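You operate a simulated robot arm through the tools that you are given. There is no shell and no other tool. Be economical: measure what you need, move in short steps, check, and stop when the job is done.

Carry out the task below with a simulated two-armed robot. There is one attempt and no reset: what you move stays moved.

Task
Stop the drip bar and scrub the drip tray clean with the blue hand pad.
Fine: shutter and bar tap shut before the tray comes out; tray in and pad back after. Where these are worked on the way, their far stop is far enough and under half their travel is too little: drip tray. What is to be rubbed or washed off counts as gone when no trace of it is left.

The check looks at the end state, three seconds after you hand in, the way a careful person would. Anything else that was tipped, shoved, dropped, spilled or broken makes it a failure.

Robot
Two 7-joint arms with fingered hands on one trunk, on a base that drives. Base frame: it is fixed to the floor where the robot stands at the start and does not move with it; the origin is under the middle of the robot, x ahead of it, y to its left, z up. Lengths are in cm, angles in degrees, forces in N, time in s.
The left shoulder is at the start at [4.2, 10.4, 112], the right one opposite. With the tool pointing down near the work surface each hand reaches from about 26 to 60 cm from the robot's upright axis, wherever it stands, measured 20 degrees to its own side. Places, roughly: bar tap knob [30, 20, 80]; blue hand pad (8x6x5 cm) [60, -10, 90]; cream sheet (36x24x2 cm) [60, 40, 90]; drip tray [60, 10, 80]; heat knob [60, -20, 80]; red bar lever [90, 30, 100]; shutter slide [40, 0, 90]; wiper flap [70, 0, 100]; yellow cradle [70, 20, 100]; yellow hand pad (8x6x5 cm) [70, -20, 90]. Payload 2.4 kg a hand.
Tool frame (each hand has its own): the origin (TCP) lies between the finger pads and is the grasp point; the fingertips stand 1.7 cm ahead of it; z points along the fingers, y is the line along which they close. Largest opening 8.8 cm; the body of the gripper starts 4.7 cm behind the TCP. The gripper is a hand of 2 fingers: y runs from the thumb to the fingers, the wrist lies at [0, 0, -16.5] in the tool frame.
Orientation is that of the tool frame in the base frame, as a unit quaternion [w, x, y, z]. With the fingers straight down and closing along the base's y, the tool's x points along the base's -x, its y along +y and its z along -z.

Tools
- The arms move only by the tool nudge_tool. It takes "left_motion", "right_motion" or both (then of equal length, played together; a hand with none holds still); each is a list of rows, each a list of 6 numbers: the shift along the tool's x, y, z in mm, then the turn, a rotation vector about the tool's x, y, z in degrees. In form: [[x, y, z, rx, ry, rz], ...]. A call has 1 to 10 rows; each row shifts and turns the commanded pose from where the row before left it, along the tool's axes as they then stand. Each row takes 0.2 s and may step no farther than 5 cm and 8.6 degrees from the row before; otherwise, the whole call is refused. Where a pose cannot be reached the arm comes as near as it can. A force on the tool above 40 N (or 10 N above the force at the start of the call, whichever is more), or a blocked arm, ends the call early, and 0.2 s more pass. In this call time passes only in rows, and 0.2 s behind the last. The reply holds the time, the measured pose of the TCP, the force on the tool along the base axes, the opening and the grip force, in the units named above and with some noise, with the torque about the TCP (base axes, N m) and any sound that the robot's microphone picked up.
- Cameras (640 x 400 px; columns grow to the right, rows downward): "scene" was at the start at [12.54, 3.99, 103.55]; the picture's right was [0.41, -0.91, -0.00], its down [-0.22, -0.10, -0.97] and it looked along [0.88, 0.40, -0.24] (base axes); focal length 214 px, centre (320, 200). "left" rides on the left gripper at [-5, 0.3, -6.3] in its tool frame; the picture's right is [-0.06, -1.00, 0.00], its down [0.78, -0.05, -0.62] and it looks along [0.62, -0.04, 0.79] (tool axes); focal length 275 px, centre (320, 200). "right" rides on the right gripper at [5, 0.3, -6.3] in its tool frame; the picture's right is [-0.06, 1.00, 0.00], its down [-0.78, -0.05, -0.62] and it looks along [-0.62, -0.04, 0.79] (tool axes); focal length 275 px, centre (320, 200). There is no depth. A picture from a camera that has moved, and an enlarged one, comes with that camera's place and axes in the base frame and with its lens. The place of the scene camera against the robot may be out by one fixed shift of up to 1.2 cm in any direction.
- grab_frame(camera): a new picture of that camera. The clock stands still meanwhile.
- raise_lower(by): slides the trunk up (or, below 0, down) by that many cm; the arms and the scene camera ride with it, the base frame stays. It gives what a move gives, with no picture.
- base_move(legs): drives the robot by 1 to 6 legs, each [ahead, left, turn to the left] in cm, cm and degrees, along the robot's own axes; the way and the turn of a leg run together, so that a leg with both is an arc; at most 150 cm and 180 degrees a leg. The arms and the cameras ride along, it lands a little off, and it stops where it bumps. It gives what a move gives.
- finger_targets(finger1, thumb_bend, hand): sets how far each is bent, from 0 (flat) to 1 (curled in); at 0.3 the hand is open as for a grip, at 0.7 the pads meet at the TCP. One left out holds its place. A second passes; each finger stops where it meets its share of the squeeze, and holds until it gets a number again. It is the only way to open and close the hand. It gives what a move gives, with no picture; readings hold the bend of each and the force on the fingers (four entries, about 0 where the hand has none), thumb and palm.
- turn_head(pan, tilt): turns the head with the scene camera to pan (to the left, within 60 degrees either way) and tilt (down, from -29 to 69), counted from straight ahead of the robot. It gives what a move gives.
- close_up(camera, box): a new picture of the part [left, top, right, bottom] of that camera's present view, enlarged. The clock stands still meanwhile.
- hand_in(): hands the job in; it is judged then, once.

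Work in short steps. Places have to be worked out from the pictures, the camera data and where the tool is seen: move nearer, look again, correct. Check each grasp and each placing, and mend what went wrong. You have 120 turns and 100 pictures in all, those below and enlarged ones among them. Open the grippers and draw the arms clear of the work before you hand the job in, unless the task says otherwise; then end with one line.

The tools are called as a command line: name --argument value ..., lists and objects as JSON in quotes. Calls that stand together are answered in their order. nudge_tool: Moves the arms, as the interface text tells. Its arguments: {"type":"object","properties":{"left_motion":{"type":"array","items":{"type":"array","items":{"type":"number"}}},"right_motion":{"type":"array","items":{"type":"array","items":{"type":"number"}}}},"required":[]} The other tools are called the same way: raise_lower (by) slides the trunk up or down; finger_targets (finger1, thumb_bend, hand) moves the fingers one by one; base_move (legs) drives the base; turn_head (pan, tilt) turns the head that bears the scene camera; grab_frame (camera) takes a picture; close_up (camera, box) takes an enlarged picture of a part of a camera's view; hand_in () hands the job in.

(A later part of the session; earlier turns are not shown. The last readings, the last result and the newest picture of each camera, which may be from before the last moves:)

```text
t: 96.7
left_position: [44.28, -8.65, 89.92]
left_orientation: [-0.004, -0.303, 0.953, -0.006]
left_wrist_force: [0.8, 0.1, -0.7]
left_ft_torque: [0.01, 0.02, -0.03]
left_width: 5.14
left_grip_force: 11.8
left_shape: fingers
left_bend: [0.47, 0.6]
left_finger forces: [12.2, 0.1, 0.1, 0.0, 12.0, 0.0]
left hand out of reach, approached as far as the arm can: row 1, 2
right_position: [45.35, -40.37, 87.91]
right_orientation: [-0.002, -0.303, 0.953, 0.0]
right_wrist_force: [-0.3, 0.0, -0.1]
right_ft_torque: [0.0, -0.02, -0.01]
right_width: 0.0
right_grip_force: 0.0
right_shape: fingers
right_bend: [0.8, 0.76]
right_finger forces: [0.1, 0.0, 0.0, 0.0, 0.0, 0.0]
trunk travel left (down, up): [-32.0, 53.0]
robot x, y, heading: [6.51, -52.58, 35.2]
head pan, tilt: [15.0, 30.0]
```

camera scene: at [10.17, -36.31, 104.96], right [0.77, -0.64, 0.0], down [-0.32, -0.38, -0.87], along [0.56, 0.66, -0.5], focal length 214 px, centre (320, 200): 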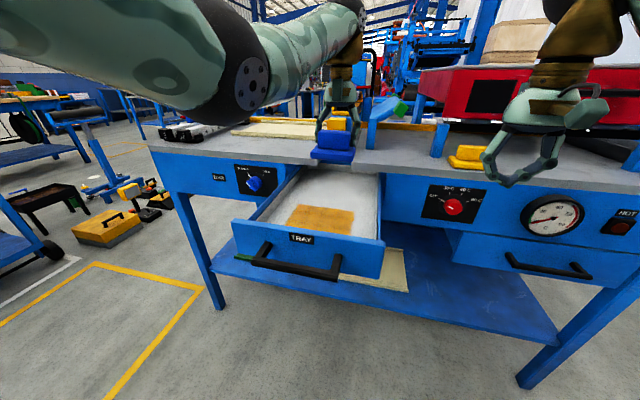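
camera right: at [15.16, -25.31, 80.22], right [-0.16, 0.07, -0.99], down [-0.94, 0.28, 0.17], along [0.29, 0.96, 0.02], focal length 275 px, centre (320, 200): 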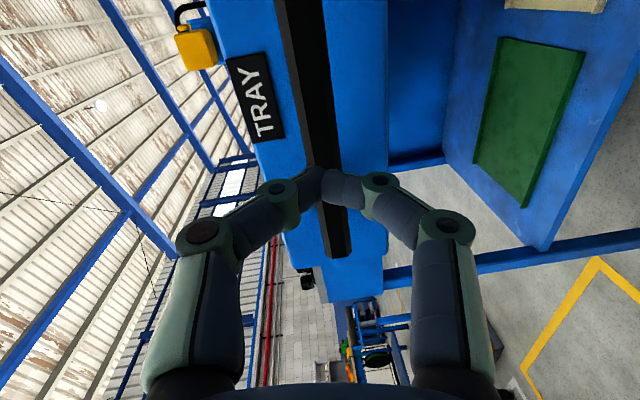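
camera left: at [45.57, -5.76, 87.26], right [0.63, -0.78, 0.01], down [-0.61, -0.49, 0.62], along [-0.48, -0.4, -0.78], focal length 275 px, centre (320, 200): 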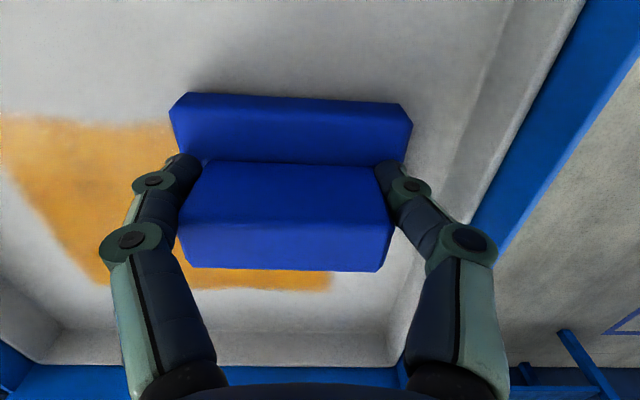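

Still stuck; the arm is likely in a bad joint branch. I'll raise the trunk and walk the hand back to its comfortable starting posture, then re-approach.

raise_lower --by 14

nudge_tool --left_motion '[[0, 0, -40, 0, 0, 0], [10, 10, -40, 0, 0, 0], [20, 10, -30, 0, 0, 0], [30, 0, 0, 0, 0, 0], [30, 0, 0, 0, 0, 0], [30, 0, 0, 0, 0, 0]]'

```text
t: 98.3
left_position: [43.85, -8.95, 106.57]
left_orientation: [0.018, -0.303, 0.953, 0.002]
left_wrist_force: [-0.6, -0.1, -0.5]
left_ft_torque: [-0.02, 0.01, -0.01]
left_width: 5.14
left_grip_force: 12.2
left_shape: fingers
left_bend: [0.47, 0.6]
left_finger forces: [12.2, 0.0, 0.1, 0.1, 11.8, 0.1]
right_position: [45.45, -40.38, 101.95]
right_orientation: [-0.002, -0.303, 0.953, -0.001]
right_wrist_force: [0.1, -0.1, 0.7]
right_ft_torque: [0.02, 0.01, 0.01]
right_width: 0.0
right_grip_force: 0.0
right_shape: fingers
right_bend: [0.8, 0.76]
right_finger forces: [0.0, 0.0, 0.1, 0.1, 0.0, 0.0]
trunk travel left (down, up): [-46.0, 39.0]
robot x, y, heading: [6.19, -52.52, 35.0]
head pan, tilt: [15.0, 30.0]
```

```text
t: 99.7
left_position: [41.47, -7.96, 117.97]
left_orientation: [0.019, -0.303, 0.953, 0.002]
left_wrist_force: [0.3, 0.2, 0.2]
left_ft_torque: [-0.02, -0.03, -0.02]
left_width: 5.16
left_grip_force: 12.0
left_shape: fingers
left_bend: [0.47, 0.6]
left_finger forces: [12.2, 0.1, 0.0, 0.1, 11.8, 0.0]
left hand out of reach, approached as far as the arm can: row 2, 3, 4, 5, 6
right_position: [45.38, -40.37, 101.91]
right_orientation: [-0.001, -0.303, 0.953, -0.001]
right_wrist_force: [0.0, 0.0, 0.3]
right_ft_torque: [0.01, -0.01, -0.01]
right_width: 0.0
right_grip_force: 0.1
right_shape: fingers
right_bend: [0.8, 0.76]
right_finger forces: [0.0, 0.0, 0.0, 0.1, 0.0, 0.1]
trunk travel left (down, up): [-46.0, 39.0]
robot x, y, heading: [6.41, -52.7, 35.4]
head pan, tilt: [15.0, 30.0]
```

nudge_tool --left_motion '[[0, 40, 0, 0, 0, 0], [0, 40, 0, 0, 0, 0], [0, 40, 0, 0, 0, 0], [30, 0, 0, 0, 0, 0], [30, 0, 0, 0, 0, 0]]'

turn_head --pan 30 --tilt 5

grab_frame --camera "scene"

```text
t: 100.9
left_position: [33.45, 0.82, 117.69]
left_orientation: [0.019, -0.303, 0.953, 0.002]
left_wrist_force: [-0.4, -0.7, -0.6]
left_ft_torque: [-0.01, 0.0, -0.01]
left_width: 5.11
left_grip_force: 12.3
left_shape: fingers
left_bend: [0.47, 0.6]
left_finger forces: [12.1, 0.0, 0.1, 0.0, 11.8, 0.1]
left hand out of reach, approached as far as the arm can: row 3, 4, 5
right_position: [45.27, -40.36, 101.89]
right_orientation: [-0.001, -0.303, 0.953, 0.0]
right_wrist_force: [0.4, 0.2, 0.4]
right_ft_torque: [-0.02, -0.03, 0.0]
right_width: 0.0
right_grip_force: 0.0
right_shape: fingers
right_bend: [0.8, 0.76]
right_finger forces: [0.0, 0.0, 0.1, 0.0, 0.0, 0.0]
trunk travel left (down, up): [-46.0, 39.0]
robot x, y, heading: [6.39, -52.71, 35.3]
head pan, tilt: [15.0, 30.0]
```

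```text
t: 101.8
left_position: [33.45, 0.81, 117.64]
left_orientation: [0.021, -0.303, 0.953, 0.002]
left_wrist_force: [-0.4, -0.3, -0.3]
left_ft_torque: [0.0, -0.02, -0.02]
left_width: 5.15
left_grip_force: 12.0
left_shape: fingers
left_bend: [0.47, 0.6]
left_finger forces: [12.0, 0.0, 0.1, 0.0, 11.8, 0.1]
right_position: [45.45, -40.41, 101.89]
right_orientation: [-0.001, -0.302, 0.953, -0.001]
right_wrist_force: [0.1, 0.0, 0.1]
right_ft_torque: [-0.02, -0.03, 0.0]
right_width: 0.01
right_grip_force: 0.0
right_shape: fingers
right_bend: [0.8, 0.76]
right_finger forces: [0.0, 0.0, 0.0, 0.0, 0.1, 0.0]
trunk travel left (down, up): [-46.0, 39.0]
robot x, y, heading: [6.59, -52.55, 35.2]
head pan, tilt: [30.0, 5.0]
```

```text
30 pictures are left
camera scene: at [13.6, -42.45, 115.47], right [0.9, -0.44, 0.0], down [-0.07, -0.13, -0.99], along [0.44, 0.89, -0.15], focal length 214 px, centre (320, 200)
```

scene: 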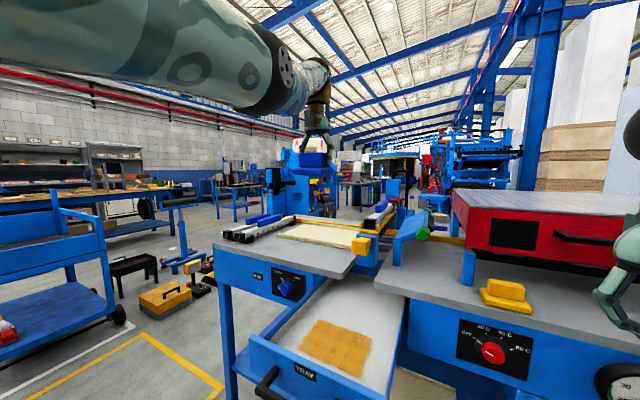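

The arm can't fold closer in this branch, but it works at ~52–55 cm reach. So I'll keep the arm fixed there and do the wiping strokes with the base. First: right column of the stain, trunk to mid height, descend with the arm.

nudge_tool --left_motion '[[-20, -20, 0, 0, 0, 0], [0, -40, 0, 0, 2.3, 0], [0, -40, 0, 0, 0, 0], [0, -15, 0, 0, 0, 0]]'

raise_lower --by -8

nudge_tool --left_motion '[[0, 0, 40, 0, 0, 0], [0, 0, 40, 0, 0, 0], [0, 0, 40, 0, 0, 0], [0, 0, 40, 0, 0, 0]]'

```text
t: 102.8
left_position: [41.04, -8.07, 117.74]
left_orientation: [0.0, -0.303, 0.953, -0.004]
left_wrist_force: [0.2, 1.0, -0.6]
left_ft_torque: [-0.02, 0.01, 0.0]
left_width: 5.13
left_grip_force: 11.9
left_shape: fingers
left_bend: [0.47, 0.6]
left_finger forces: [12.2, 0.0, 0.0, 0.0, 11.8, 0.0]
left hand out of reach, approached as far as the arm can: row 1, 4
right_position: [45.24, -40.36, 101.93]
right_orientation: [-0.001, -0.303, 0.953, 0.0]
right_wrist_force: [0.5, 0.3, 0.5]
right_ft_torque: [-0.01, 0.0, 0.04]
right_width: 0.03
right_grip_force: 0.1
right_shape: fingers
right_bend: [0.8, 0.76]
right_finger forces: [0.0, 0.0, 0.0, 0.0, 0.0, 0.1]
trunk travel left (down, up): [-46.0, 39.0]
robot x, y, heading: [6.45, -52.55, 35.3]
head pan, tilt: [30.0, 5.0]
```

```text
t: 104.0
left_position: [41.48, -8.06, 108.65]
left_orientation: [-0.011, -0.303, 0.953, -0.008]
left_wrist_force: [-0.6, 0.3, -0.8]
left_ft_torque: [-0.01, -0.02, 0.01]
left_width: 5.13
left_grip_force: 12.1
left_shape: fingers
left_bend: [0.47, 0.6]
left_finger forces: [12.1, 0.1, 0.0, 0.0, 11.8, 0.0]
right_position: [45.42, -40.45, 93.93]
right_orientation: [-0.001, -0.303, 0.953, 0.0]
right_wrist_force: [-0.1, -0.3, -0.2]
right_ft_torque: [0.0, -0.01, 0.0]
right_width: 0.02
right_grip_force: 0.2
right_shape: fingers
right_bend: [0.8, 0.76]
right_finger forces: [0.0, 0.0, 0.1, 0.0, 0.1, 0.1]
trunk travel left (down, up): [-38.0, 47.0]
robot x, y, heading: [6.31, -52.83, 35.4]
head pan, tilt: [30.0, 5.0]
```

```text
t: 105.0
left_position: [42.24, -7.51, 92.69]
left_orientation: [-0.011, -0.303, 0.953, -0.007]
left_wrist_force: [-0.2, -0.3, 0.0]
left_ft_torque: [0.0, 0.0, 0.0]
left_width: 5.13
left_grip_force: 11.7
left_shape: fingers
left_bend: [0.47, 0.6]
left_finger forces: [12.2, 0.1, 0.0, 0.0, 11.7, 0.0]
left hand out of reach, approached as far as the arm can: row 1, 2
right_position: [45.35, -40.41, 93.94]
right_orientation: [-0.001, -0.303, 0.953, -0.001]
right_wrist_force: [-0.5, 0.3, -0.8]
right_ft_torque: [-0.03, 0.01, 0.0]
right_width: 0.0
right_grip_force: 0.1
right_shape: fingers
right_bend: [0.8, 0.76]
right_finger forces: [0.0, 0.0, 0.0, 0.1, 0.0, 0.0]
trunk travel left (down, up): [-38.0, 47.0]
robot x, y, heading: [6.15, -52.6, 35.2]
head pan, tilt: [30.0, 5.0]
```

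Rows 3–4 tracked cleanly at the lower height. I'll see if the arm can move back here now.

nudge_tool --left_motion '[[10, 0, 20, 0, -1.3, 0], [10, 0, 20, 0, 0, 0], [10, 0, 20, 0, 0, 0], [20, 0, 0, 0, 0, 0]]'

```text
t: 106.0
left_position: [41.56, -8.15, 85.88]
left_orientation: [-0.002, -0.303, 0.953, -0.005]
left_wrist_force: [-0.5, -1.0, -0.1]
left_ft_torque: [-0.01, -0.01, 0.01]
left_width: 5.11
left_grip_force: 11.7
left_shape: fingers
left_bend: [0.47, 0.6]
left_finger forces: [12.2, 0.0, 0.0, 0.1, 11.8, 0.0]
left hand out of reach, approached as far as the arm can: row 1, 2, 3, 4
right_position: [45.32, -40.32, 93.91]
right_orientation: [-0.001, -0.303, 0.953, -0.001]
right_wrist_force: [-0.1, 0.1, 0.3]
right_ft_torque: [0.01, -0.01, -0.02]
right_width: 0.0
right_grip_force: 0.1
right_shape: fingers
right_bend: [0.8, 0.76]
right_finger forces: [0.1, 0.0, 0.0, 0.0, 0.0, 0.0]
trunk travel left (down, up): [-38.0, 47.0]
robot x, y, heading: [6.02, -52.78, 35.3]
head pan, tilt: [30.0, 5.0]
```

The arm's inner limit is here, so base strokes it is. I'll back the base 3 cm and extend the arm 3 cm for margin, then lower to light contact.

base_move --legs '[[-3, 0, 0]]'

nudge_tool --left_motion '[[-28, 0, 10, 0, 0, 0], [0, 0, 20, 0, 0, 0], [0, 0, 10, 0, 0, 0], [0, 0, 5, 0, 0, 0], [0, 0, 4, 0, 0, 0]]'

```text
t: 106.8
left_position: [38.99, -10.04, 86.19]
left_orientation: [0.0, -0.304, 0.953, -0.005]
left_wrist_force: [-0.6, -1.2, -1.0]
left_ft_torque: [-0.01, 0.0, 0.01]
left_width: 5.11
left_grip_force: 11.6
left_shape: fingers
left_bend: [0.47, 0.6]
left_finger forces: [12.1, 0.0, 0.0, 0.1, 11.8, 0.0]
right_position: [42.81, -42.2, 93.9]
right_orientation: [-0.002, -0.303, 0.953, -0.001]
right_wrist_force: [-0.6, -0.1, -0.2]
right_ft_torque: [-0.05, 0.02, 0.02]
right_width: 0.02
right_grip_force: 0.0
right_shape: fingers
right_bend: [0.8, 0.76]
right_finger forces: [0.1, 0.0, 0.0, 0.1, 0.0, 0.0]
trunk travel left (down, up): [-38.0, 47.0]
robot x, y, heading: [3.78, -54.54, 35.2]
head pan, tilt: [30.0, 5.0]
```

```text
t: 108.0
left_position: [38.31, -10.44, 82.11]
left_orientation: [0.0, -0.303, 0.953, -0.004]
left_wrist_force: [0.2, 0.7, -1.2]
left_ft_torque: [-0.01, -0.02, 0.0]
left_width: 5.13
left_grip_force: 12.0
left_shape: fingers
left_bend: [0.47, 0.6]
left_finger forces: [12.0, 0.1, 0.0, 0.0, 11.6, 0.0]
left hand out of reach, approached as far as the arm can: row 1, 2, 3
right_position: [42.78, -42.21, 93.96]
right_orientation: [-0.001, -0.303, 0.953, 0.0]
right_wrist_force: [-0.5, 0.4, 0.5]
right_ft_torque: [0.0, -0.04, -0.03]
right_width: 0.0
right_grip_force: 0.1
right_shape: fingers
right_bend: [0.8, 0.76]
right_finger forces: [0.1, 0.0, 0.1, 0.1, 0.0, 0.0]
trunk travel left (down, up): [-38.0, 47.0]
robot x, y, heading: [3.62, -54.34, 35.1]
head pan, tilt: [30.0, 5.0]
```

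It's hovering ~0.8 cm above the floor at ahead 25. I'll make contact, then stroke back with the base.

nudge_tool --left_motion '[[0, 0, 5, 0, 0, 0], [0, 0, 5, 0, 0, 0], [0, 0, 2, 0, 0, 0]]'

```text
t: 108.8
left_position: [38.03, -10.79, 81.16]
left_orientation: [0.0, -0.303, 0.953, -0.004]
left_wrist_force: [-0.4, 0.4, 0.3]
left_ft_torque: [-0.04, 0.0, 0.0]
left_width: 5.13
left_grip_force: 11.5
left_shape: fingers
left_bend: [0.47, 0.6]
left_finger forces: [12.1, 0.0, 0.1, 0.0, 11.8, 0.0]
left hand out of reach, approached as far as the arm can: row 1
right_position: [42.93, -42.26, 93.85]
right_orientation: [-0.002, -0.303, 0.953, -0.001]
right_wrist_force: [-0.4, -1.0, 0.3]
right_ft_torque: [-0.03, 0.02, -0.01]
right_width: 0.0
right_grip_force: 0.0
right_shape: fingers
right_bend: [0.8, 0.76]
right_finger forces: [0.0, 0.1, 0.1, 0.0, 0.0, 0.0]
trunk travel left (down, up): [-38.0, 47.0]
robot x, y, heading: [4.1, -54.53, 35.4]
head pan, tilt: [30.0, 5.0]
```

nudge_tool --left_motion '[[0, 0, 3, 0, 0, 0], [0, 0, 3, 0, 0, 0]]'

```text
t: 109.4
left_position: [37.9, -10.82, 80.87]
left_orientation: [0.004, -0.303, 0.953, -0.004]
left_wrist_force: [0.4, 3.0, 23.5]
left_ft_torque: [-0.33, -0.27, 0.02]
left_width: 5.18
left_grip_force: 18.7
left_shape: fingers
left_bend: [0.47, 0.61]
left_finger forces: [15.3, 0.1, 0.1, 0.0, 22.1, 0.0]
left hand out of reach, approached as far as the arm can: row 1
right_position: [42.61, -42.35, 93.97]
right_orientation: [-0.001, -0.303, 0.953, 0.001]
right_wrist_force: [0.0, 0.0, 0.6]
right_ft_torque: [0.0, -0.02, 0.01]
right_width: 0.02
right_grip_force: 0.0
right_shape: fingers
right_bend: [0.8, 0.76]
right_finger forces: [0.0, 0.0, 0.0, 0.0, 0.0, 0.0]
trunk travel left (down, up): [-38.0, 47.0]
robot x, y, heading: [3.58, -54.65, 35.2]
head pan, tilt: [30.0, 5.0]
```

Contact at 23 N. I'll ease slightly with the trunk and stroke back 7 cm with the base.

raise_lower --by 0.15

base_move --legs '[[-7, 0, 0]]'

grab_frame --camera "left"

```text
t: 109.9
left_position: [37.87, -10.93, 80.85]
left_orientation: [0.001, -0.303, 0.953, -0.005]
left_wrist_force: [3.9, 4.5, 21.5]
left_ft_torque: [-0.22, -0.22, 0.07]
left_width: 5.18
left_grip_force: 17.8
left_shape: fingers
left_bend: [0.47, 0.61]
left_finger forces: [15.2, 0.1, 0.1, 0.1, 20.9, 0.0]
right_position: [42.82, -42.15, 94.1]
right_orientation: [-0.002, -0.303, 0.953, 0.001]
right_wrist_force: [0.4, 0.5, -0.4]
right_ft_torque: [0.02, 0.02, 0.02]
right_width: 0.0
right_grip_force: 0.2
right_shape: fingers
right_bend: [0.8, 0.76]
right_finger forces: [0.0, 0.0, 0.0, 0.0, 0.0, 0.0]
trunk travel left (down, up): [-38.1, 46.9]
robot x, y, heading: [3.69, -54.38, 35.1]
head pan, tilt: [30.0, 5.0]
```

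```text
t: 111.0
left_position: [31.8, -15.31, 80.81]
left_orientation: [0.001, -0.304, 0.953, -0.005]
left_wrist_force: [-1.3, -1.9, 23.2]
left_ft_torque: [-0.39, -0.17, -0.05]
left_width: 5.18
left_grip_force: 19.1
left_shape: fingers
left_bend: [0.48, 0.62]
left_finger forces: [12.8, 0.1, 0.0, 0.1, 24.9, 0.1]
right_position: [36.68, -46.41, 94.1]
right_orientation: [-0.001, -0.304, 0.953, 0.001]
right_wrist_force: [0.3, 0.6, -0.9]
right_ft_torque: [-0.05, 0.03, -0.05]
right_width: 0.0
right_grip_force: 0.1
right_shape: fingers
right_bend: [0.8, 0.76]
right_finger forces: [0.0, 0.1, 0.1, 0.0, 0.1, 0.1]
trunk travel left (down, up): [-38.1, 46.9]
robot x, y, heading: [-2.31, -58.5, 35.4]
head pan, tilt: [30.0, 5.0]
```

```text
29 pictures are left
camera left: at [35.71, -12.06, 87.26], right [0.63, -0.78, 0.01], down [-0.61, -0.49, 0.62], along [-0.48, -0.39, -0.78], focal length 275 px, centre (320, 200)
```

left: 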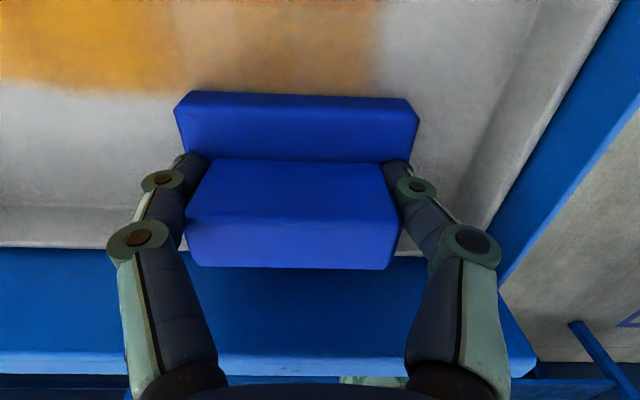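

The wipe is working: that band has faded after one pass. Sideways strokes won't push the tray in, so I'll scrub left-right with the base: lift slightly, go forward 4.3 cm, lower, and do three passes.

raise_lower --by 0.7

base_move --legs '[[4.3, 0, 0]]'

raise_lower --by -0.7

base_move --legs '[[0, 10.3, 0], [0, -10.3, 0], [0, 10.3, 0], [0, -10.3, 0]]'

grab_frame --camera "left"

```text
t: 111.5
left_position: [31.86, -15.05, 81.51]
left_orientation: [-0.001, -0.303, 0.953, -0.005]
left_wrist_force: [0.0, 0.5, -0.7]
left_ft_torque: [-0.02, -0.03, -0.01]
left_width: 5.13
left_grip_force: 11.7
left_shape: fingers
left_bend: [0.47, 0.6]
left_finger forces: [12.3, 0.0, 0.0, 0.0, 11.9, 0.1]
right_position: [36.83, -46.32, 94.7]
right_orientation: [-0.002, -0.304, 0.953, -0.001]
right_wrist_force: [0.3, 0.7, 0.0]
right_ft_torque: [-0.01, -0.01, -0.03]
right_width: 0.01
right_grip_force: 0.1
right_shape: fingers
right_bend: [0.8, 0.76]
right_finger forces: [0.1, 0.0, 0.0, 0.1, 0.0, 0.0]
trunk travel left (down, up): [-38.8, 46.2]
robot x, y, heading: [-2.62, -58.22, 35.1]
head pan, tilt: [30.0, 5.0]
```

```text
t: 112.4
left_position: [35.34, -12.66, 81.51]
left_orientation: [0.0, -0.304, 0.953, -0.005]
left_wrist_force: [0.4, -0.1, -0.4]
left_ft_torque: [-0.01, -0.04, 0.0]
left_width: 5.13
left_grip_force: 12.2
left_shape: fingers
left_bend: [0.47, 0.6]
left_finger forces: [12.3, 0.0, 0.1, 0.0, 11.9, 0.0]
right_position: [40.4, -43.77, 94.69]
right_orientation: [-0.002, -0.303, 0.953, -0.001]
right_wrist_force: [1.2, 0.3, -0.6]
right_ft_torque: [-0.02, 0.0, -0.02]
right_width: 0.0
right_grip_force: 0.1
right_shape: fingers
right_bend: [0.8, 0.76]
right_finger forces: [0.0, 0.0, 0.0, 0.1, 0.1, 0.0]
trunk travel left (down, up): [-38.8, 46.2]
robot x, y, heading: [1.29, -55.94, 35.6]
head pan, tilt: [30.0, 5.0]
```

```text
t: 113.0
left_position: [35.26, -12.55, 80.92]
left_orientation: [0.0, -0.304, 0.953, -0.004]
left_wrist_force: [-0.5, 1.9, 9.5]
left_ft_torque: [-0.08, -0.08, -0.01]
left_width: 5.17
left_grip_force: 13.8
left_shape: fingers
left_bend: [0.47, 0.6]
left_finger forces: [14.6, 0.0, 0.0, 0.0, 13.2, 0.0]
right_position: [40.41, -43.81, 94.09]
right_orientation: [-0.002, -0.304, 0.953, -0.001]
right_wrist_force: [-0.4, 0.7, 0.3]
right_ft_torque: [0.0, 0.0, 0.02]
right_width: 0.0
right_grip_force: 0.1
right_shape: fingers
right_bend: [0.8, 0.76]
right_finger forces: [0.0, 0.0, 0.0, 0.0, 0.1, 0.1]
trunk travel left (down, up): [-38.1, 46.9]
robot x, y, heading: [1.12, -55.85, 35.4]
head pan, tilt: [30.0, 5.0]
```

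```text
t: 116.4
left_position: [34.97, -12.33, 80.88]
left_orientation: [0.001, -0.304, 0.953, -0.005]
left_wrist_force: [-0.3, -1.2, 16.4]
left_ft_torque: [-0.42, -0.28, 0.01]
left_width: 5.13
left_grip_force: 18.5
left_shape: fingers
left_bend: [0.47, 0.61]
left_finger forces: [12.5, 0.1, 0.0, 0.0, 24.4, 0.0]
right_position: [40.18, -43.43, 94.1]
right_orientation: [-0.001, -0.305, 0.952, 0.001]
right_wrist_force: [0.5, 0.7, 0.8]
right_ft_torque: [0.0, 0.01, 0.0]
right_width: 0.02
right_grip_force: 0.1
right_shape: fingers
right_bend: [0.8, 0.76]
right_finger forces: [0.0, 0.0, 0.0, 0.0, 0.0, 0.1]
trunk travel left (down, up): [-38.1, 46.9]
robot x, y, heading: [1.2, -55.62, 35.5]
head pan, tilt: [30.0, 5.0]
```

```text
28 pictures are left
camera left: at [38.86, -9.17, 87.26], right [0.63, -0.78, 0.01], down [-0.61, -0.49, 0.62], along [-0.48, -0.4, -0.78], focal length 275 px, centre (320, 200)
```

left: 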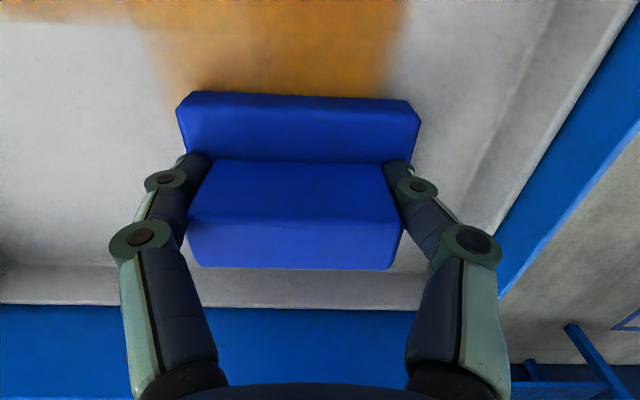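

Excellent, the near band is clean after these passes. Next band: one more pass here, then lift, go forward 4.5 cm, and do more passes.

base_move --legs '[[0, 10.3, 0], [0, -10.3, 0]]'

raise_lower --by 0.7

base_move --legs '[[4.3, 0, 0]]'

raise_lower --by -0.7

base_move --legs '[[0, 10.5, 0], [0, -10.5, 0], [0, 10.5, 0], [0, -10.5, 0], [0, 10.5, 0], [0, -10.5, 0]]'

grab_frame --camera "left"

```text
t: 118.3
left_position: [34.88, -12.02, 80.84]
left_orientation: [0.001, -0.304, 0.953, -0.005]
left_wrist_force: [2.0, -2.1, 14.2]
left_ft_torque: [-0.34, -0.23, 0.02]
left_width: 5.13
left_grip_force: 16.8
left_shape: fingers
left_bend: [0.47, 0.6]
left_finger forces: [11.4, 0.0, 0.1, 0.0, 21.8, 0.1]
right_position: [39.91, -43.25, 94.1]
right_orientation: [-0.001, -0.305, 0.952, 0.0]
right_wrist_force: [0.0, 1.0, -0.1]
right_ft_torque: [0.02, -0.01, 0.01]
right_width: 0.0
right_grip_force: 0.1
right_shape: fingers
right_bend: [0.8, 0.76]
right_finger forces: [0.0, 0.0, 0.0, 0.0, 0.0, 0.1]
trunk travel left (down, up): [-38.1, 46.9]
robot x, y, heading: [1.1, -55.57, 35.4]
head pan, tilt: [30.0, 5.0]
```

```text
t: 118.9
left_position: [35.0, -12.05, 81.53]
left_orientation: [0.0, -0.304, 0.953, -0.006]
left_wrist_force: [-0.4, -0.2, -0.8]
left_ft_torque: [-0.01, 0.01, 0.0]
left_width: 5.12
left_grip_force: 12.7
left_shape: fingers
left_bend: [0.46, 0.6]
left_finger forces: [12.9, 0.0, 0.0, 0.0, 12.6, 0.0]
right_position: [40.0, -43.33, 94.83]
right_orientation: [-0.002, -0.305, 0.952, 0.0]
right_wrist_force: [0.7, 1.6, 0.7]
right_ft_torque: [0.01, -0.01, 0.01]
right_width: 0.0
right_grip_force: 0.1
right_shape: fingers
right_bend: [0.8, 0.76]
right_finger forces: [0.1, 0.0, 0.0, 0.0, 0.1, 0.0]
trunk travel left (down, up): [-38.8, 46.2]
robot x, y, heading: [1.09, -55.77, 35.2]
head pan, tilt: [30.0, 5.0]
```

```text
t: 119.8
left_position: [38.36, -9.57, 81.56]
left_orientation: [0.0, -0.305, 0.952, -0.005]
left_wrist_force: [0.7, -0.4, -0.3]
left_ft_torque: [-0.03, 0.02, -0.01]
left_width: 5.13
left_grip_force: 13.0
left_shape: fingers
left_bend: [0.46, 0.6]
left_finger forces: [12.8, 0.1, 0.0, 0.0, 12.6, 0.0]
right_position: [43.59, -40.67, 94.77]
right_orientation: [-0.002, -0.305, 0.952, -0.001]
right_wrist_force: [0.0, 0.0, -0.3]
right_ft_torque: [-0.02, -0.02, 0.0]
right_width: 0.0
right_grip_force: 0.2
right_shape: fingers
right_bend: [0.8, 0.76]
right_finger forces: [0.1, 0.1, 0.0, 0.0, 0.1, 0.1]
trunk travel left (down, up): [-38.8, 46.2]
robot x, y, heading: [4.04, -52.87, 35.3]
head pan, tilt: [30.0, 5.0]
```

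```text
t: 120.3
left_position: [38.43, -9.48, 81.08]
left_orientation: [0.0, -0.306, 0.952, -0.005]
left_wrist_force: [-0.8, 0.6, 5.6]
left_ft_torque: [-0.13, -0.11, -0.04]
left_width: 5.14
left_grip_force: 13.3
left_shape: fingers
left_bend: [0.46, 0.6]
left_finger forces: [14.4, 0.1, 0.0, 0.1, 13.6, 0.1]
right_position: [43.42, -40.58, 94.13]
right_orientation: [-0.002, -0.305, 0.952, -0.001]
right_wrist_force: [0.5, 0.1, 0.0]
right_ft_torque: [0.01, -0.04, 0.01]
right_width: 0.01
right_grip_force: 0.0
right_shape: fingers
right_bend: [0.8, 0.76]
right_finger forces: [0.1, 0.0, 0.0, 0.0, 0.0, 0.1]
trunk travel left (down, up): [-38.1, 46.9]
robot x, y, heading: [4.51, -53.11, 35.3]
head pan, tilt: [30.0, 5.0]
```

```text
t: 125.4
left_position: [38.42, -9.65, 80.91]
left_orientation: [0.001, -0.303, 0.953, -0.006]
left_wrist_force: [0.7, -2.4, 11.3]
left_ft_torque: [-0.35, -0.24, -0.02]
left_width: 5.15
left_grip_force: 16.5
left_shape: fingers
left_bend: [0.47, 0.6]
left_finger forces: [11.5, 0.0, 0.1, 0.0, 21.8, 0.0]
right_position: [43.47, -40.72, 94.1]
right_orientation: [-0.001, -0.303, 0.953, 0.001]
right_wrist_force: [-0.1, -0.4, -0.1]
right_ft_torque: [0.0, -0.02, 0.05]
right_width: 0.0
right_grip_force: 0.0
right_shape: fingers
right_bend: [0.8, 0.76]
right_finger forces: [0.1, 0.0, 0.0, 0.0, 0.0, 0.1]
trunk travel left (down, up): [-38.1, 46.9]
robot x, y, heading: [4.64, -53.05, 35.2]
head pan, tilt: [30.0, 5.0]
```

```text
27 pictures are left
camera left: at [42.33, -6.52, 87.26], right [0.63, -0.78, 0.01], down [-0.62, -0.49, 0.62], along [-0.48, -0.4, -0.78], focal length 275 px, centre (320, 200)
```

left: 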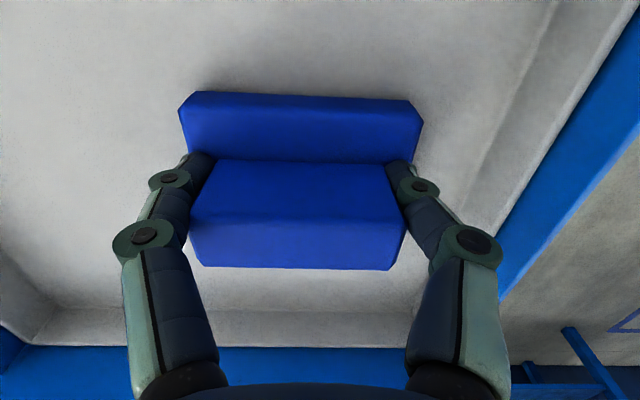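

It looks clean. I'll lift clear, tilt the head down, and inspect the whole tray.

raise_lower --by 14

turn_head --pan 15 --tilt 45

grab_frame --camera "left"

close_up --camera "scene" --box '[180, 60, 440, 260]'

```text
t: 127.0
left_position: [38.75, -9.49, 96.85]
left_orientation: [0.02, -0.303, 0.953, 0.0]
left_wrist_force: [-0.8, 0.5, -0.8]
left_ft_torque: [0.01, -0.01, 0.0]
left_width: 5.14
left_grip_force: 12.8
left_shape: fingers
left_bend: [0.46, 0.6]
left_finger forces: [13.0, 0.1, 0.1, 0.0, 12.7, 0.0]
right_position: [43.52, -40.66, 108.2]
right_orientation: [-0.001, -0.302, 0.953, -0.001]
right_wrist_force: [-0.3, 0.3, 0.1]
right_ft_torque: [-0.04, -0.01, 0.0]
right_width: 0.0
right_grip_force: 0.1
right_shape: fingers
right_bend: [0.8, 0.76]
right_finger forces: [0.0, 0.0, 0.0, 0.1, 0.1, 0.1]
trunk travel left (down, up): [-52.1, 32.9]
robot x, y, heading: [4.24, -52.93, 35.1]
head pan, tilt: [30.0, 5.0]
```

```text
t: 128.1
left_position: [38.6, -9.4, 96.91]
left_orientation: [0.02, -0.302, 0.953, 0.0]
left_wrist_force: [-0.1, 0.1, -0.4]
left_ft_torque: [0.02, -0.01, 0.02]
left_width: 5.14
left_grip_force: 13.0
left_shape: fingers
left_bend: [0.46, 0.6]
left_finger forces: [13.0, 0.0, 0.1, 0.0, 12.9, 0.1]
right_position: [43.42, -40.74, 108.13]
right_orientation: [-0.002, -0.304, 0.953, 0.0]
right_wrist_force: [-0.2, -0.2, -0.3]
right_ft_torque: [0.0, 0.05, 0.0]
right_width: 0.01
right_grip_force: 0.0
right_shape: fingers
right_bend: [0.8, 0.76]
right_finger forces: [0.1, 0.0, 0.1, 0.0, 0.0, 0.0]
trunk travel left (down, up): [-52.1, 32.9]
robot x, y, heading: [4.2, -52.93, 35.2]
head pan, tilt: [15.0, 45.0]
```

```text
26 pictures are left
camera left: at [42.39, -6.45, 103.54], right [0.63, -0.78, 0.01], down [-0.64, -0.5, 0.59], along [-0.45, -0.38, -0.81], focal length 275 px, centre (320, 200)
```

left: 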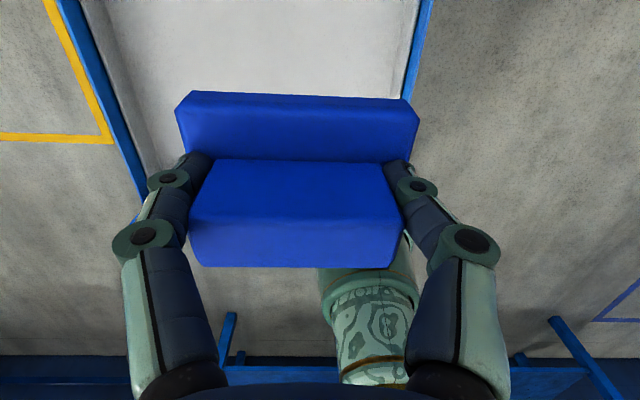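

```text
2.00 times, centred on (310, 160) of scene
camera zoom: at [12.73, -44.89, 115.91], right [0.77, -0.64, 0.0], down [-0.45, -0.54, -0.71], along [0.45, 0.54, -0.71], focal length 429 px, centre (340, 280)
```

zoom: 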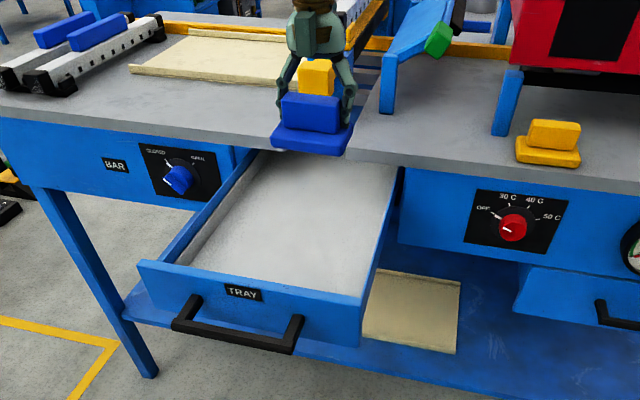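

The tray looks clean. I'll take one tighter zoom for any faint residue.

close_up --camera "scene" --box '[250, 120, 390, 215]'

```text
4.21 times, centred on (320, 168) of scene
camera zoom: at [12.73, -44.89, 115.91], right [0.77, -0.64, 0.0], down [-0.45, -0.54, -0.71], along [0.45, 0.54, -0.71], focal length 903 px, centre (320, 337)
```

zoom: 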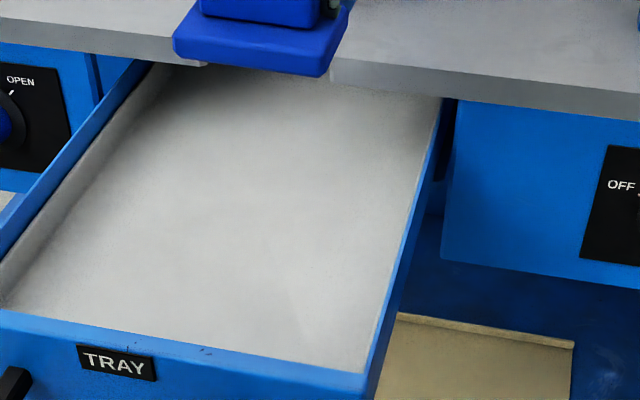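

The tray is clean. Next the pad goes back: drive right 15, forward 17.5 toward the pick pose [61.6, −11.6].

base_move --legs '[[0, -15, 0], [17.4, 0, 0]]'

nudge_tool --left_motion '[[0, 0, 0, 0, 2.3, 0]]'

grab_frame --camera "left"

```text
t: 130.6
left_position: [61.42, -11.77, 96.93]
left_orientation: [0.019, -0.305, 0.952, -0.001]
left_wrist_force: [0.0, -0.1, -0.9]
left_ft_torque: [0.02, 0.0, 0.01]
left_width: 5.12
left_grip_force: 13.1
left_shape: fingers
left_bend: [0.46, 0.6]
left_finger forces: [13.0, 0.0, 0.0, 0.0, 12.7, 0.1]
right_position: [66.32, -42.74, 108.1]
right_orientation: [-0.002, -0.305, 0.952, -0.001]
right_wrist_force: [-0.5, 0.6, -1.2]
right_ft_torque: [0.01, -0.01, -0.02]
right_width: 0.0
right_grip_force: 0.0
right_shape: fingers
right_bend: [0.8, 0.76]
right_finger forces: [0.1, 0.0, 0.1, 0.0, 0.0, 0.0]
trunk travel left (down, up): [-52.1, 32.9]
robot x, y, heading: [27.45, -55.1, 35.4]
head pan, tilt: [15.0, 45.0]
```

```text
t: 131.0
left_position: [60.61, -12.17, 97.29]
left_orientation: [-0.001, -0.304, 0.953, -0.006]
left_wrist_force: [0.3, 0.3, -1.4]
left_ft_torque: [0.04, -0.03, -0.02]
left_width: 5.13
left_grip_force: 12.8
left_shape: fingers
left_bend: [0.46, 0.6]
left_finger forces: [13.0, 0.0, 0.0, 0.0, 12.9, 0.0]
left hand out of reach, approached as far as the arm can: row 1
right_position: [66.19, -42.94, 108.14]
right_orientation: [-0.001, -0.305, 0.952, -0.001]
right_wrist_force: [0.5, 0.8, 0.3]
right_ft_torque: [0.01, 0.01, 0.01]
right_width: 0.0
right_grip_force: 0.0
right_shape: fingers
right_bend: [0.8, 0.76]
right_finger forces: [0.0, 0.0, 0.0, 0.0, 0.0, 0.1]
trunk travel left (down, up): [-52.1, 32.9]
robot x, y, heading: [27.17, -55.34, 35.5]
head pan, tilt: [15.0, 45.0]
```

```text
23 pictures are left
camera left: at [64.6, -9.01, 103.62], right [0.63, -0.78, 0.01], down [-0.61, -0.49, 0.62], along [-0.48, -0.4, -0.78], focal length 275 px, centre (320, 200)
```

left: 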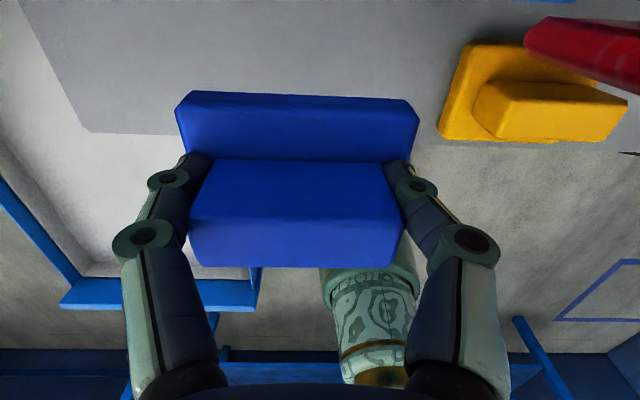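

Nearly on target. I'll go forward 1.1 cm, then lower with the trunk to just above the counter.

base_move --legs '[[1.1, 0, 0]]'

raise_lower --by -6.4

```text
t: 131.7
left_position: [61.64, -11.48, 97.19]
left_orientation: [0.0, -0.304, 0.953, -0.006]
left_wrist_force: [-0.5, -0.8, -0.5]
left_ft_torque: [0.01, -0.02, -0.03]
left_width: 5.1
left_grip_force: 13.0
left_shape: fingers
left_bend: [0.46, 0.6]
left_finger forces: [12.9, 0.0, 0.1, 0.0, 12.8, 0.1]
right_position: [67.25, -42.25, 107.97]
right_orientation: [-0.003, -0.305, 0.952, -0.001]
right_wrist_force: [-0.8, -0.6, -1.0]
right_ft_torque: [0.01, 0.02, 0.0]
right_width: 0.0
right_grip_force: 0.0
right_shape: fingers
right_bend: [0.8, 0.76]
right_finger forces: [0.0, 0.0, 0.0, 0.1, 0.0, 0.0]
trunk travel left (down, up): [-52.1, 32.9]
robot x, y, heading: [28.32, -54.78, 35.3]
head pan, tilt: [15.0, 45.0]
```

```text
t: 132.7
left_position: [61.59, -11.52, 90.88]
left_orientation: [0.001, -0.304, 0.953, -0.006]
left_wrist_force: [0.3, -0.3, -0.6]
left_ft_torque: [-0.03, -0.02, -0.02]
left_width: 5.12
left_grip_force: 12.5
left_shape: fingers
left_bend: [0.46, 0.6]
left_finger forces: [13.0, 0.1, 0.0, 0.0, 12.8, 0.0]
right_position: [67.16, -42.36, 101.73]
right_orientation: [-0.002, -0.305, 0.952, 0.0]
right_wrist_force: [-0.4, -0.7, -0.4]
right_ft_torque: [0.03, 0.0, -0.04]
right_width: 0.0
right_grip_force: 0.1
right_shape: fingers
right_bend: [0.8, 0.76]
right_finger forces: [0.0, 0.1, 0.0, 0.0, 0.0, 0.0]
trunk travel left (down, up): [-45.7, 39.3]
robot x, y, heading: [27.94, -54.49, 35.4]
head pan, tilt: [15.0, 45.0]
```

The pose matches the pick spot. I'll lower the last bit and check for contact.

raise_lower --by -0.6

raise_lower --by -0.3

```text
t: 133.3
left_position: [61.69, -11.53, 90.14]
left_orientation: [0.002, -0.304, 0.953, -0.006]
left_wrist_force: [0.4, -0.4, -1.5]
left_ft_torque: [-0.01, -0.01, -0.02]
left_width: 5.14
left_grip_force: 13.1
left_shape: fingers
left_bend: [0.46, 0.6]
left_finger forces: [13.0, 0.0, 0.0, 0.1, 12.8, 0.0]
right_position: [67.14, -42.28, 101.11]
right_orientation: [-0.002, -0.305, 0.952, 0.001]
right_wrist_force: [0.1, 0.1, 0.6]
right_ft_torque: [0.04, -0.02, -0.01]
right_width: 0.0
right_grip_force: 0.1
right_shape: fingers
right_bend: [0.8, 0.76]
right_finger forces: [0.0, 0.0, 0.0, 0.1, 0.1, 0.0]
trunk travel left (down, up): [-45.1, 39.9]
robot x, y, heading: [27.93, -54.96, 35.5]
head pan, tilt: [15.0, 45.0]
```

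```text
t: 133.8
left_position: [61.62, -11.5, 89.94]
left_orientation: [0.001, -0.304, 0.953, -0.006]
left_wrist_force: [-0.6, -0.1, -0.3]
left_ft_torque: [0.0, -0.03, -0.02]
left_width: 5.13
left_grip_force: 12.9
left_shape: fingers
left_bend: [0.46, 0.6]
left_finger forces: [13.1, 0.1, 0.0, 0.0, 12.8, 0.1]
right_position: [67.23, -42.25, 100.79]
right_orientation: [-0.001, -0.305, 0.952, 0.0]
right_wrist_force: [-0.1, 0.0, -0.1]
right_ft_torque: [-0.01, -0.03, 0.0]
right_width: 0.01
right_grip_force: 0.0
right_shape: fingers
right_bend: [0.8, 0.76]
right_finger forces: [0.0, 0.0, 0.1, 0.0, 0.0, 0.1]
trunk travel left (down, up): [-44.8, 40.2]
robot x, y, heading: [28.41, -54.42, 35.2]
head pan, tilt: [15.0, 45.0]
```

raise_lower --by -0.3

raise_lower --by -0.2

```text
t: 134.3
left_position: [61.57, -11.54, 89.57]
left_orientation: [0.001, -0.304, 0.953, -0.006]
left_wrist_force: [0.0, 0.6, 1.4]
left_ft_torque: [-0.05, -0.02, 0.01]
left_width: 5.14
left_grip_force: 13.2
left_shape: fingers
left_bend: [0.46, 0.6]
left_finger forces: [13.3, 0.1, 0.0, 0.1, 12.9, 0.0]
right_position: [67.19, -42.29, 100.4]
right_orientation: [-0.002, -0.306, 0.952, 0.0]
right_wrist_force: [0.7, 0.0, 0.2]
right_ft_torque: [0.02, -0.03, 0.02]
right_width: 0.0
right_grip_force: 0.0
right_shape: fingers
right_bend: [0.8, 0.76]
right_finger forces: [0.0, 0.0, 0.0, 0.0, 0.0, 0.0]
trunk travel left (down, up): [-44.5, 40.5]
robot x, y, heading: [28.05, -54.62, 35.5]
head pan, tilt: [15.0, 45.0]
```

```text
t: 134.8
left_position: [61.6, -11.55, 89.51]
left_orientation: [0.003, -0.304, 0.953, -0.005]
left_wrist_force: [-0.4, 2.1, 11.7]
left_ft_torque: [-0.24, -0.22, -0.02]
left_width: 5.13
left_grip_force: 16.7
left_shape: fingers
left_bend: [0.46, 0.6]
left_finger forces: [14.2, 0.0, 0.0, 0.1, 19.1, 0.0]
right_position: [67.14, -42.42, 100.3]
right_orientation: [-0.001, -0.305, 0.952, 0.0]
right_wrist_force: [0.3, 0.6, 0.5]
right_ft_torque: [-0.01, -0.03, 0.0]
right_width: 0.0
right_grip_force: 0.1
right_shape: fingers
right_bend: [0.8, 0.76]
right_finger forces: [0.1, 0.0, 0.0, 0.1, 0.0, 0.1]
trunk travel left (down, up): [-44.3, 40.7]
robot x, y, heading: [28.21, -54.8, 35.6]
head pan, tilt: [15.0, 45.0]
```

The pad is down (12 N). I'll release and lift with the trunk.

raise_lower --by 0.15

finger_targets --hand "left" --finger1 0.3 --thumb_bend 0.3

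raise_lower --by 12

grab_frame --camera "left"

```text
t: 135.4
left_position: [61.77, -11.45, 89.59]
left_orientation: [0.001, -0.306, 0.952, -0.006]
left_wrist_force: [0.4, 1.3, 6.0]
left_ft_torque: [-0.14, -0.14, 0.04]
left_width: 5.14
left_grip_force: 14.4
left_shape: fingers
left_bend: [0.46, 0.6]
left_finger forces: [14.0, 0.0, 0.0, 0.1, 14.6, 0.0]
right_position: [67.17, -42.33, 100.37]
right_orientation: [-0.001, -0.306, 0.952, -0.001]
right_wrist_force: [0.6, 0.3, -1.2]
right_ft_torque: [0.0, -0.02, 0.03]
right_width: 0.0
right_grip_force: 0.1
right_shape: fingers
right_bend: [0.8, 0.76]
right_finger forces: [0.0, 0.0, 0.1, 0.1, 0.0, 0.0]
trunk travel left (down, up): [-44.5, 40.5]
robot x, y, heading: [27.96, -54.51, 35.5]
head pan, tilt: [15.0, 45.0]
```

```text
t: 136.4
left_position: [61.69, -11.59, 89.52]
left_orientation: [0.001, -0.304, 0.953, -0.006]
left_wrist_force: [0.3, -0.3, -0.2]
left_ft_torque: [-0.04, 0.0, -0.01]
left_width: 8.36
left_grip_force: 0.2
left_shape: fingers
left_bend: [0.3, 0.3]
left_finger forces: [0.0, 0.1, 0.0, 0.1, 0.0, 0.0]
right_position: [67.14, -42.31, 100.46]
right_orientation: [-0.002, -0.304, 0.953, 0.0]
right_wrist_force: [-0.5, -0.7, -0.5]
right_ft_torque: [0.0, 0.04, -0.01]
right_width: 0.0
right_grip_force: 0.1
right_shape: fingers
right_bend: [0.8, 0.76]
right_finger forces: [0.0, 0.0, 0.0, 0.0, 0.0, 0.0]
trunk travel left (down, up): [-44.5, 40.5]
robot x, y, heading: [27.95, -54.73, 35.1]
head pan, tilt: [15.0, 45.0]
```

```text
t: 137.9
left_position: [61.58, -11.63, 101.55]
left_orientation: [0.0, -0.304, 0.953, -0.006]
left_wrist_force: [-0.8, -0.4, 0.6]
left_ft_torque: [0.04, 0.01, 0.0]
left_width: 8.34
left_grip_force: 0.0
left_shape: fingers
left_bend: [0.3, 0.3]
left_finger forces: [0.0, 0.0, 0.0, 0.0, 0.1, 0.0]
right_position: [67.3, -42.34, 112.32]
right_orientation: [-0.001, -0.305, 0.952, 0.0]
right_wrist_force: [-0.1, 0.6, -0.4]
right_ft_torque: [-0.02, -0.01, 0.01]
right_width: 0.03
right_grip_force: 0.0
right_shape: fingers
right_bend: [0.8, 0.76]
right_finger forces: [0.0, 0.0, 0.0, 0.0, 0.0, 0.1]
trunk travel left (down, up): [-56.5, 28.5]
robot x, y, heading: [27.98, -54.79, 35.6]
head pan, tilt: [15.0, 45.0]
```

```text
22 pictures are left
camera left: at [65.53, -8.36, 107.97], right [0.63, -0.78, 0.01], down [-0.61, -0.49, 0.62], along [-0.48, -0.4, -0.78], focal length 275 px, centre (320, 200)
```

left: 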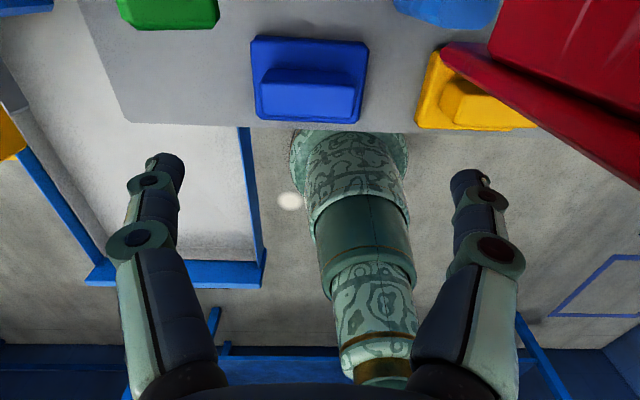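

The pad is back in place. Now to close the tray: raise the left hand, back off, drive left to line up the closed right hand with the tray handle.

nudge_tool --left_motion '[[0, 0, -40, 0, 0, 0], [0, 0, -40, 0, 0, 0], [0, 0, -40, 0, 0, 0], [0, 0, -40, 0, 0, 0]]'

base_move --legs '[[-31, 0, 0], [0, 48.5, 0]]'

turn_head --pan -5 --tilt 40

grab_frame --camera "scene"

```text
t: 138.9
left_position: [61.64, -11.44, 117.78]
left_orientation: [0.001, -0.304, 0.953, -0.006]
left_wrist_force: [-0.1, -0.4, -0.1]
left_ft_torque: [0.0, -0.03, 0.01]
left_width: 8.35
left_grip_force: 0.0
left_shape: fingers
left_bend: [0.3, 0.3]
left_finger forces: [0.0, 0.0, 0.0, 0.0, 0.0, 0.1]
right_position: [67.17, -42.24, 112.45]
right_orientation: [-0.001, -0.304, 0.953, 0.001]
right_wrist_force: [0.3, 0.6, -0.1]
right_ft_torque: [-0.01, 0.0, -0.01]
right_width: 0.0
right_grip_force: 0.0
right_shape: fingers
right_bend: [0.8, 0.76]
right_finger forces: [0.0, 0.0, 0.0, 0.0, 0.1, 0.0]
trunk travel left (down, up): [-56.5, 28.5]
robot x, y, heading: [27.94, -54.66, 35.4]
head pan, tilt: [15.0, 45.0]
```

```text
t: 143.5
left_position: [8.25, 10.78, 117.73]
left_orientation: [0.0, -0.3, 0.954, -0.006]
left_wrist_force: [0.3, -0.1, -0.5]
left_ft_torque: [-0.02, 0.01, 0.03]
left_width: 8.34
left_grip_force: 0.0
left_shape: fingers
left_bend: [0.3, 0.3]
left_finger forces: [0.1, 0.0, 0.0, 0.0, 0.0, 0.1]
right_position: [13.64, -19.97, 112.45]
right_orientation: [-0.002, -0.301, 0.954, 0.0]
right_wrist_force: [0.9, -0.3, 0.0]
right_ft_torque: [0.03, 0.02, -0.02]
right_width: 0.0
right_grip_force: 0.0
right_shape: fingers
right_bend: [0.8, 0.76]
right_finger forces: [0.0, 0.0, 0.1, 0.0, 0.1, 0.1]
trunk travel left (down, up): [-56.5, 28.5]
robot x, y, heading: [-25.85, -32.29, 35.1]
head pan, tilt: [15.0, 45.0]
```

```text
t: 144.3
left_position: [8.26, 10.69, 117.83]
left_orientation: [0.001, -0.301, 0.954, -0.006]
left_wrist_force: [-0.2, -0.3, 0.2]
left_ft_torque: [-0.02, -0.01, 0.01]
left_width: 8.33
left_grip_force: 0.1
left_shape: fingers
left_bend: [0.3, 0.3]
left_finger forces: [0.0, 0.0, 0.0, 0.0, 0.0, 0.0]
right_position: [13.57, -20.04, 112.43]
right_orientation: [-0.002, -0.302, 0.953, 0.0]
right_wrist_force: [1.1, 0.9, -0.1]
right_ft_torque: [0.01, 0.0, -0.02]
right_width: 0.0
right_grip_force: 0.1
right_shape: fingers
right_bend: [0.8, 0.76]
right_finger forces: [0.0, 0.1, 0.0, 0.0, 0.0, 0.0]
trunk travel left (down, up): [-56.5, 28.5]
robot x, y, heading: [-25.55, -31.99, 35.2]
head pan, tilt: [-5.0, 40.0]
```

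```text
21 pictures are left
camera scene: at [-15.09, -26.09, 121.0], right [0.5, -0.87, 0.0], down [-0.56, -0.32, -0.77], along [0.66, 0.38, -0.64], focal length 214 px, centre (320, 200)
```

scene: 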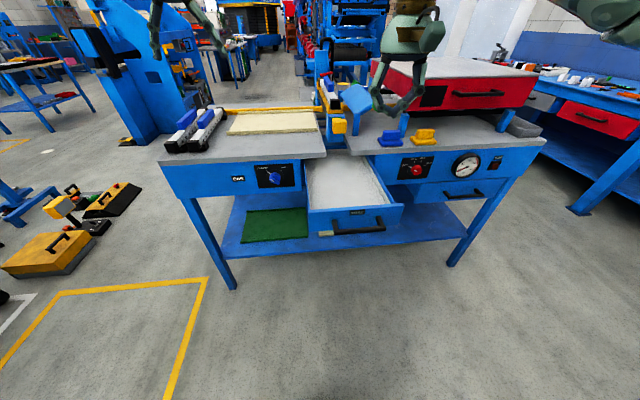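

The right hand is in line with the tray handle. I'll lower the trunk 20 and the right hand to bar height, then look.

raise_lower --by -20

nudge_tool --right_motion '[[0, -3, 40, 0, 0, 0], [0, 0, 40, 0, 0, 0], [0, 0, 38, 0, 0, 0]]'

grab_frame --camera "right"

```text
t: 146.5
left_position: [8.4, 10.82, 97.74]
left_orientation: [0.002, -0.3, 0.954, -0.006]
left_wrist_force: [0.1, -0.8, 0.6]
left_ft_torque: [0.0, 0.03, -0.03]
left_width: 8.36
left_grip_force: 0.1
left_shape: fingers
left_bend: [0.3, 0.3]
left_finger forces: [0.0, 0.0, 0.1, 0.0, 0.0, 0.0]
right_position: [13.7, -20.03, 92.39]
right_orientation: [-0.001, -0.302, 0.953, -0.001]
right_wrist_force: [-0.2, 0.4, 0.3]
right_ft_torque: [-0.02, -0.03, -0.03]
right_width: 0.0
right_grip_force: 0.1
right_shape: fingers
right_bend: [0.8, 0.76]
right_finger forces: [0.0, 0.0, 0.0, 0.0, 0.0, 0.1]
trunk travel left (down, up): [-36.5, 48.5]
robot x, y, heading: [-25.63, -32.13, 34.9]
head pan, tilt: [-5.0, 40.0]
```

```text
t: 147.3
left_position: [8.39, 10.76, 97.68]
left_orientation: [0.0, -0.302, 0.953, -0.006]
left_wrist_force: [0.1, 0.2, 0.1]
left_ft_torque: [0.0, -0.03, 0.01]
left_width: 8.4
left_grip_force: 0.0
left_shape: fingers
left_bend: [0.3, 0.3]
left_finger forces: [0.0, 0.0, 0.1, 0.0, 0.0, 0.0]
right_position: [13.82, -20.15, 80.82]
right_orientation: [-0.001, -0.302, 0.953, 0.0]
right_wrist_force: [-0.7, 0.3, -0.6]
right_ft_torque: [0.01, -0.01, 0.0]
right_width: 0.01
right_grip_force: 0.0
right_shape: fingers
right_bend: [0.8, 0.76]
right_finger forces: [0.0, 0.1, 0.0, 0.1, 0.0, 0.0]
trunk travel left (down, up): [-36.5, 48.5]
robot x, y, heading: [-25.33, -31.94, 35.0]
head pan, tilt: [-5.0, 40.0]
```

```text
20 pictures are left
camera right: at [9.49, -22.65, 87.18], right [-0.52, 0.85, 0.0], down [0.67, 0.41, 0.62], along [0.53, 0.32, -0.79], focal length 275 px, centre (320, 200)
```

right: 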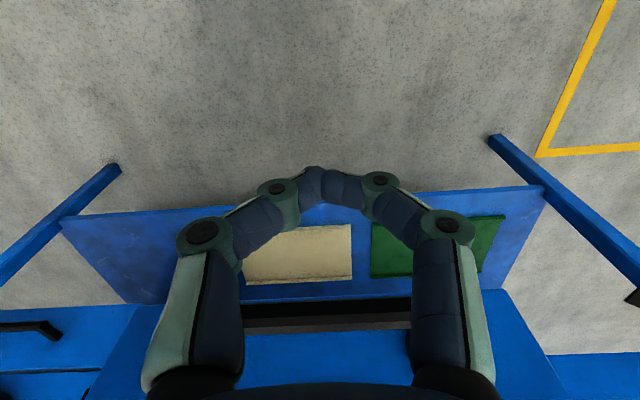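

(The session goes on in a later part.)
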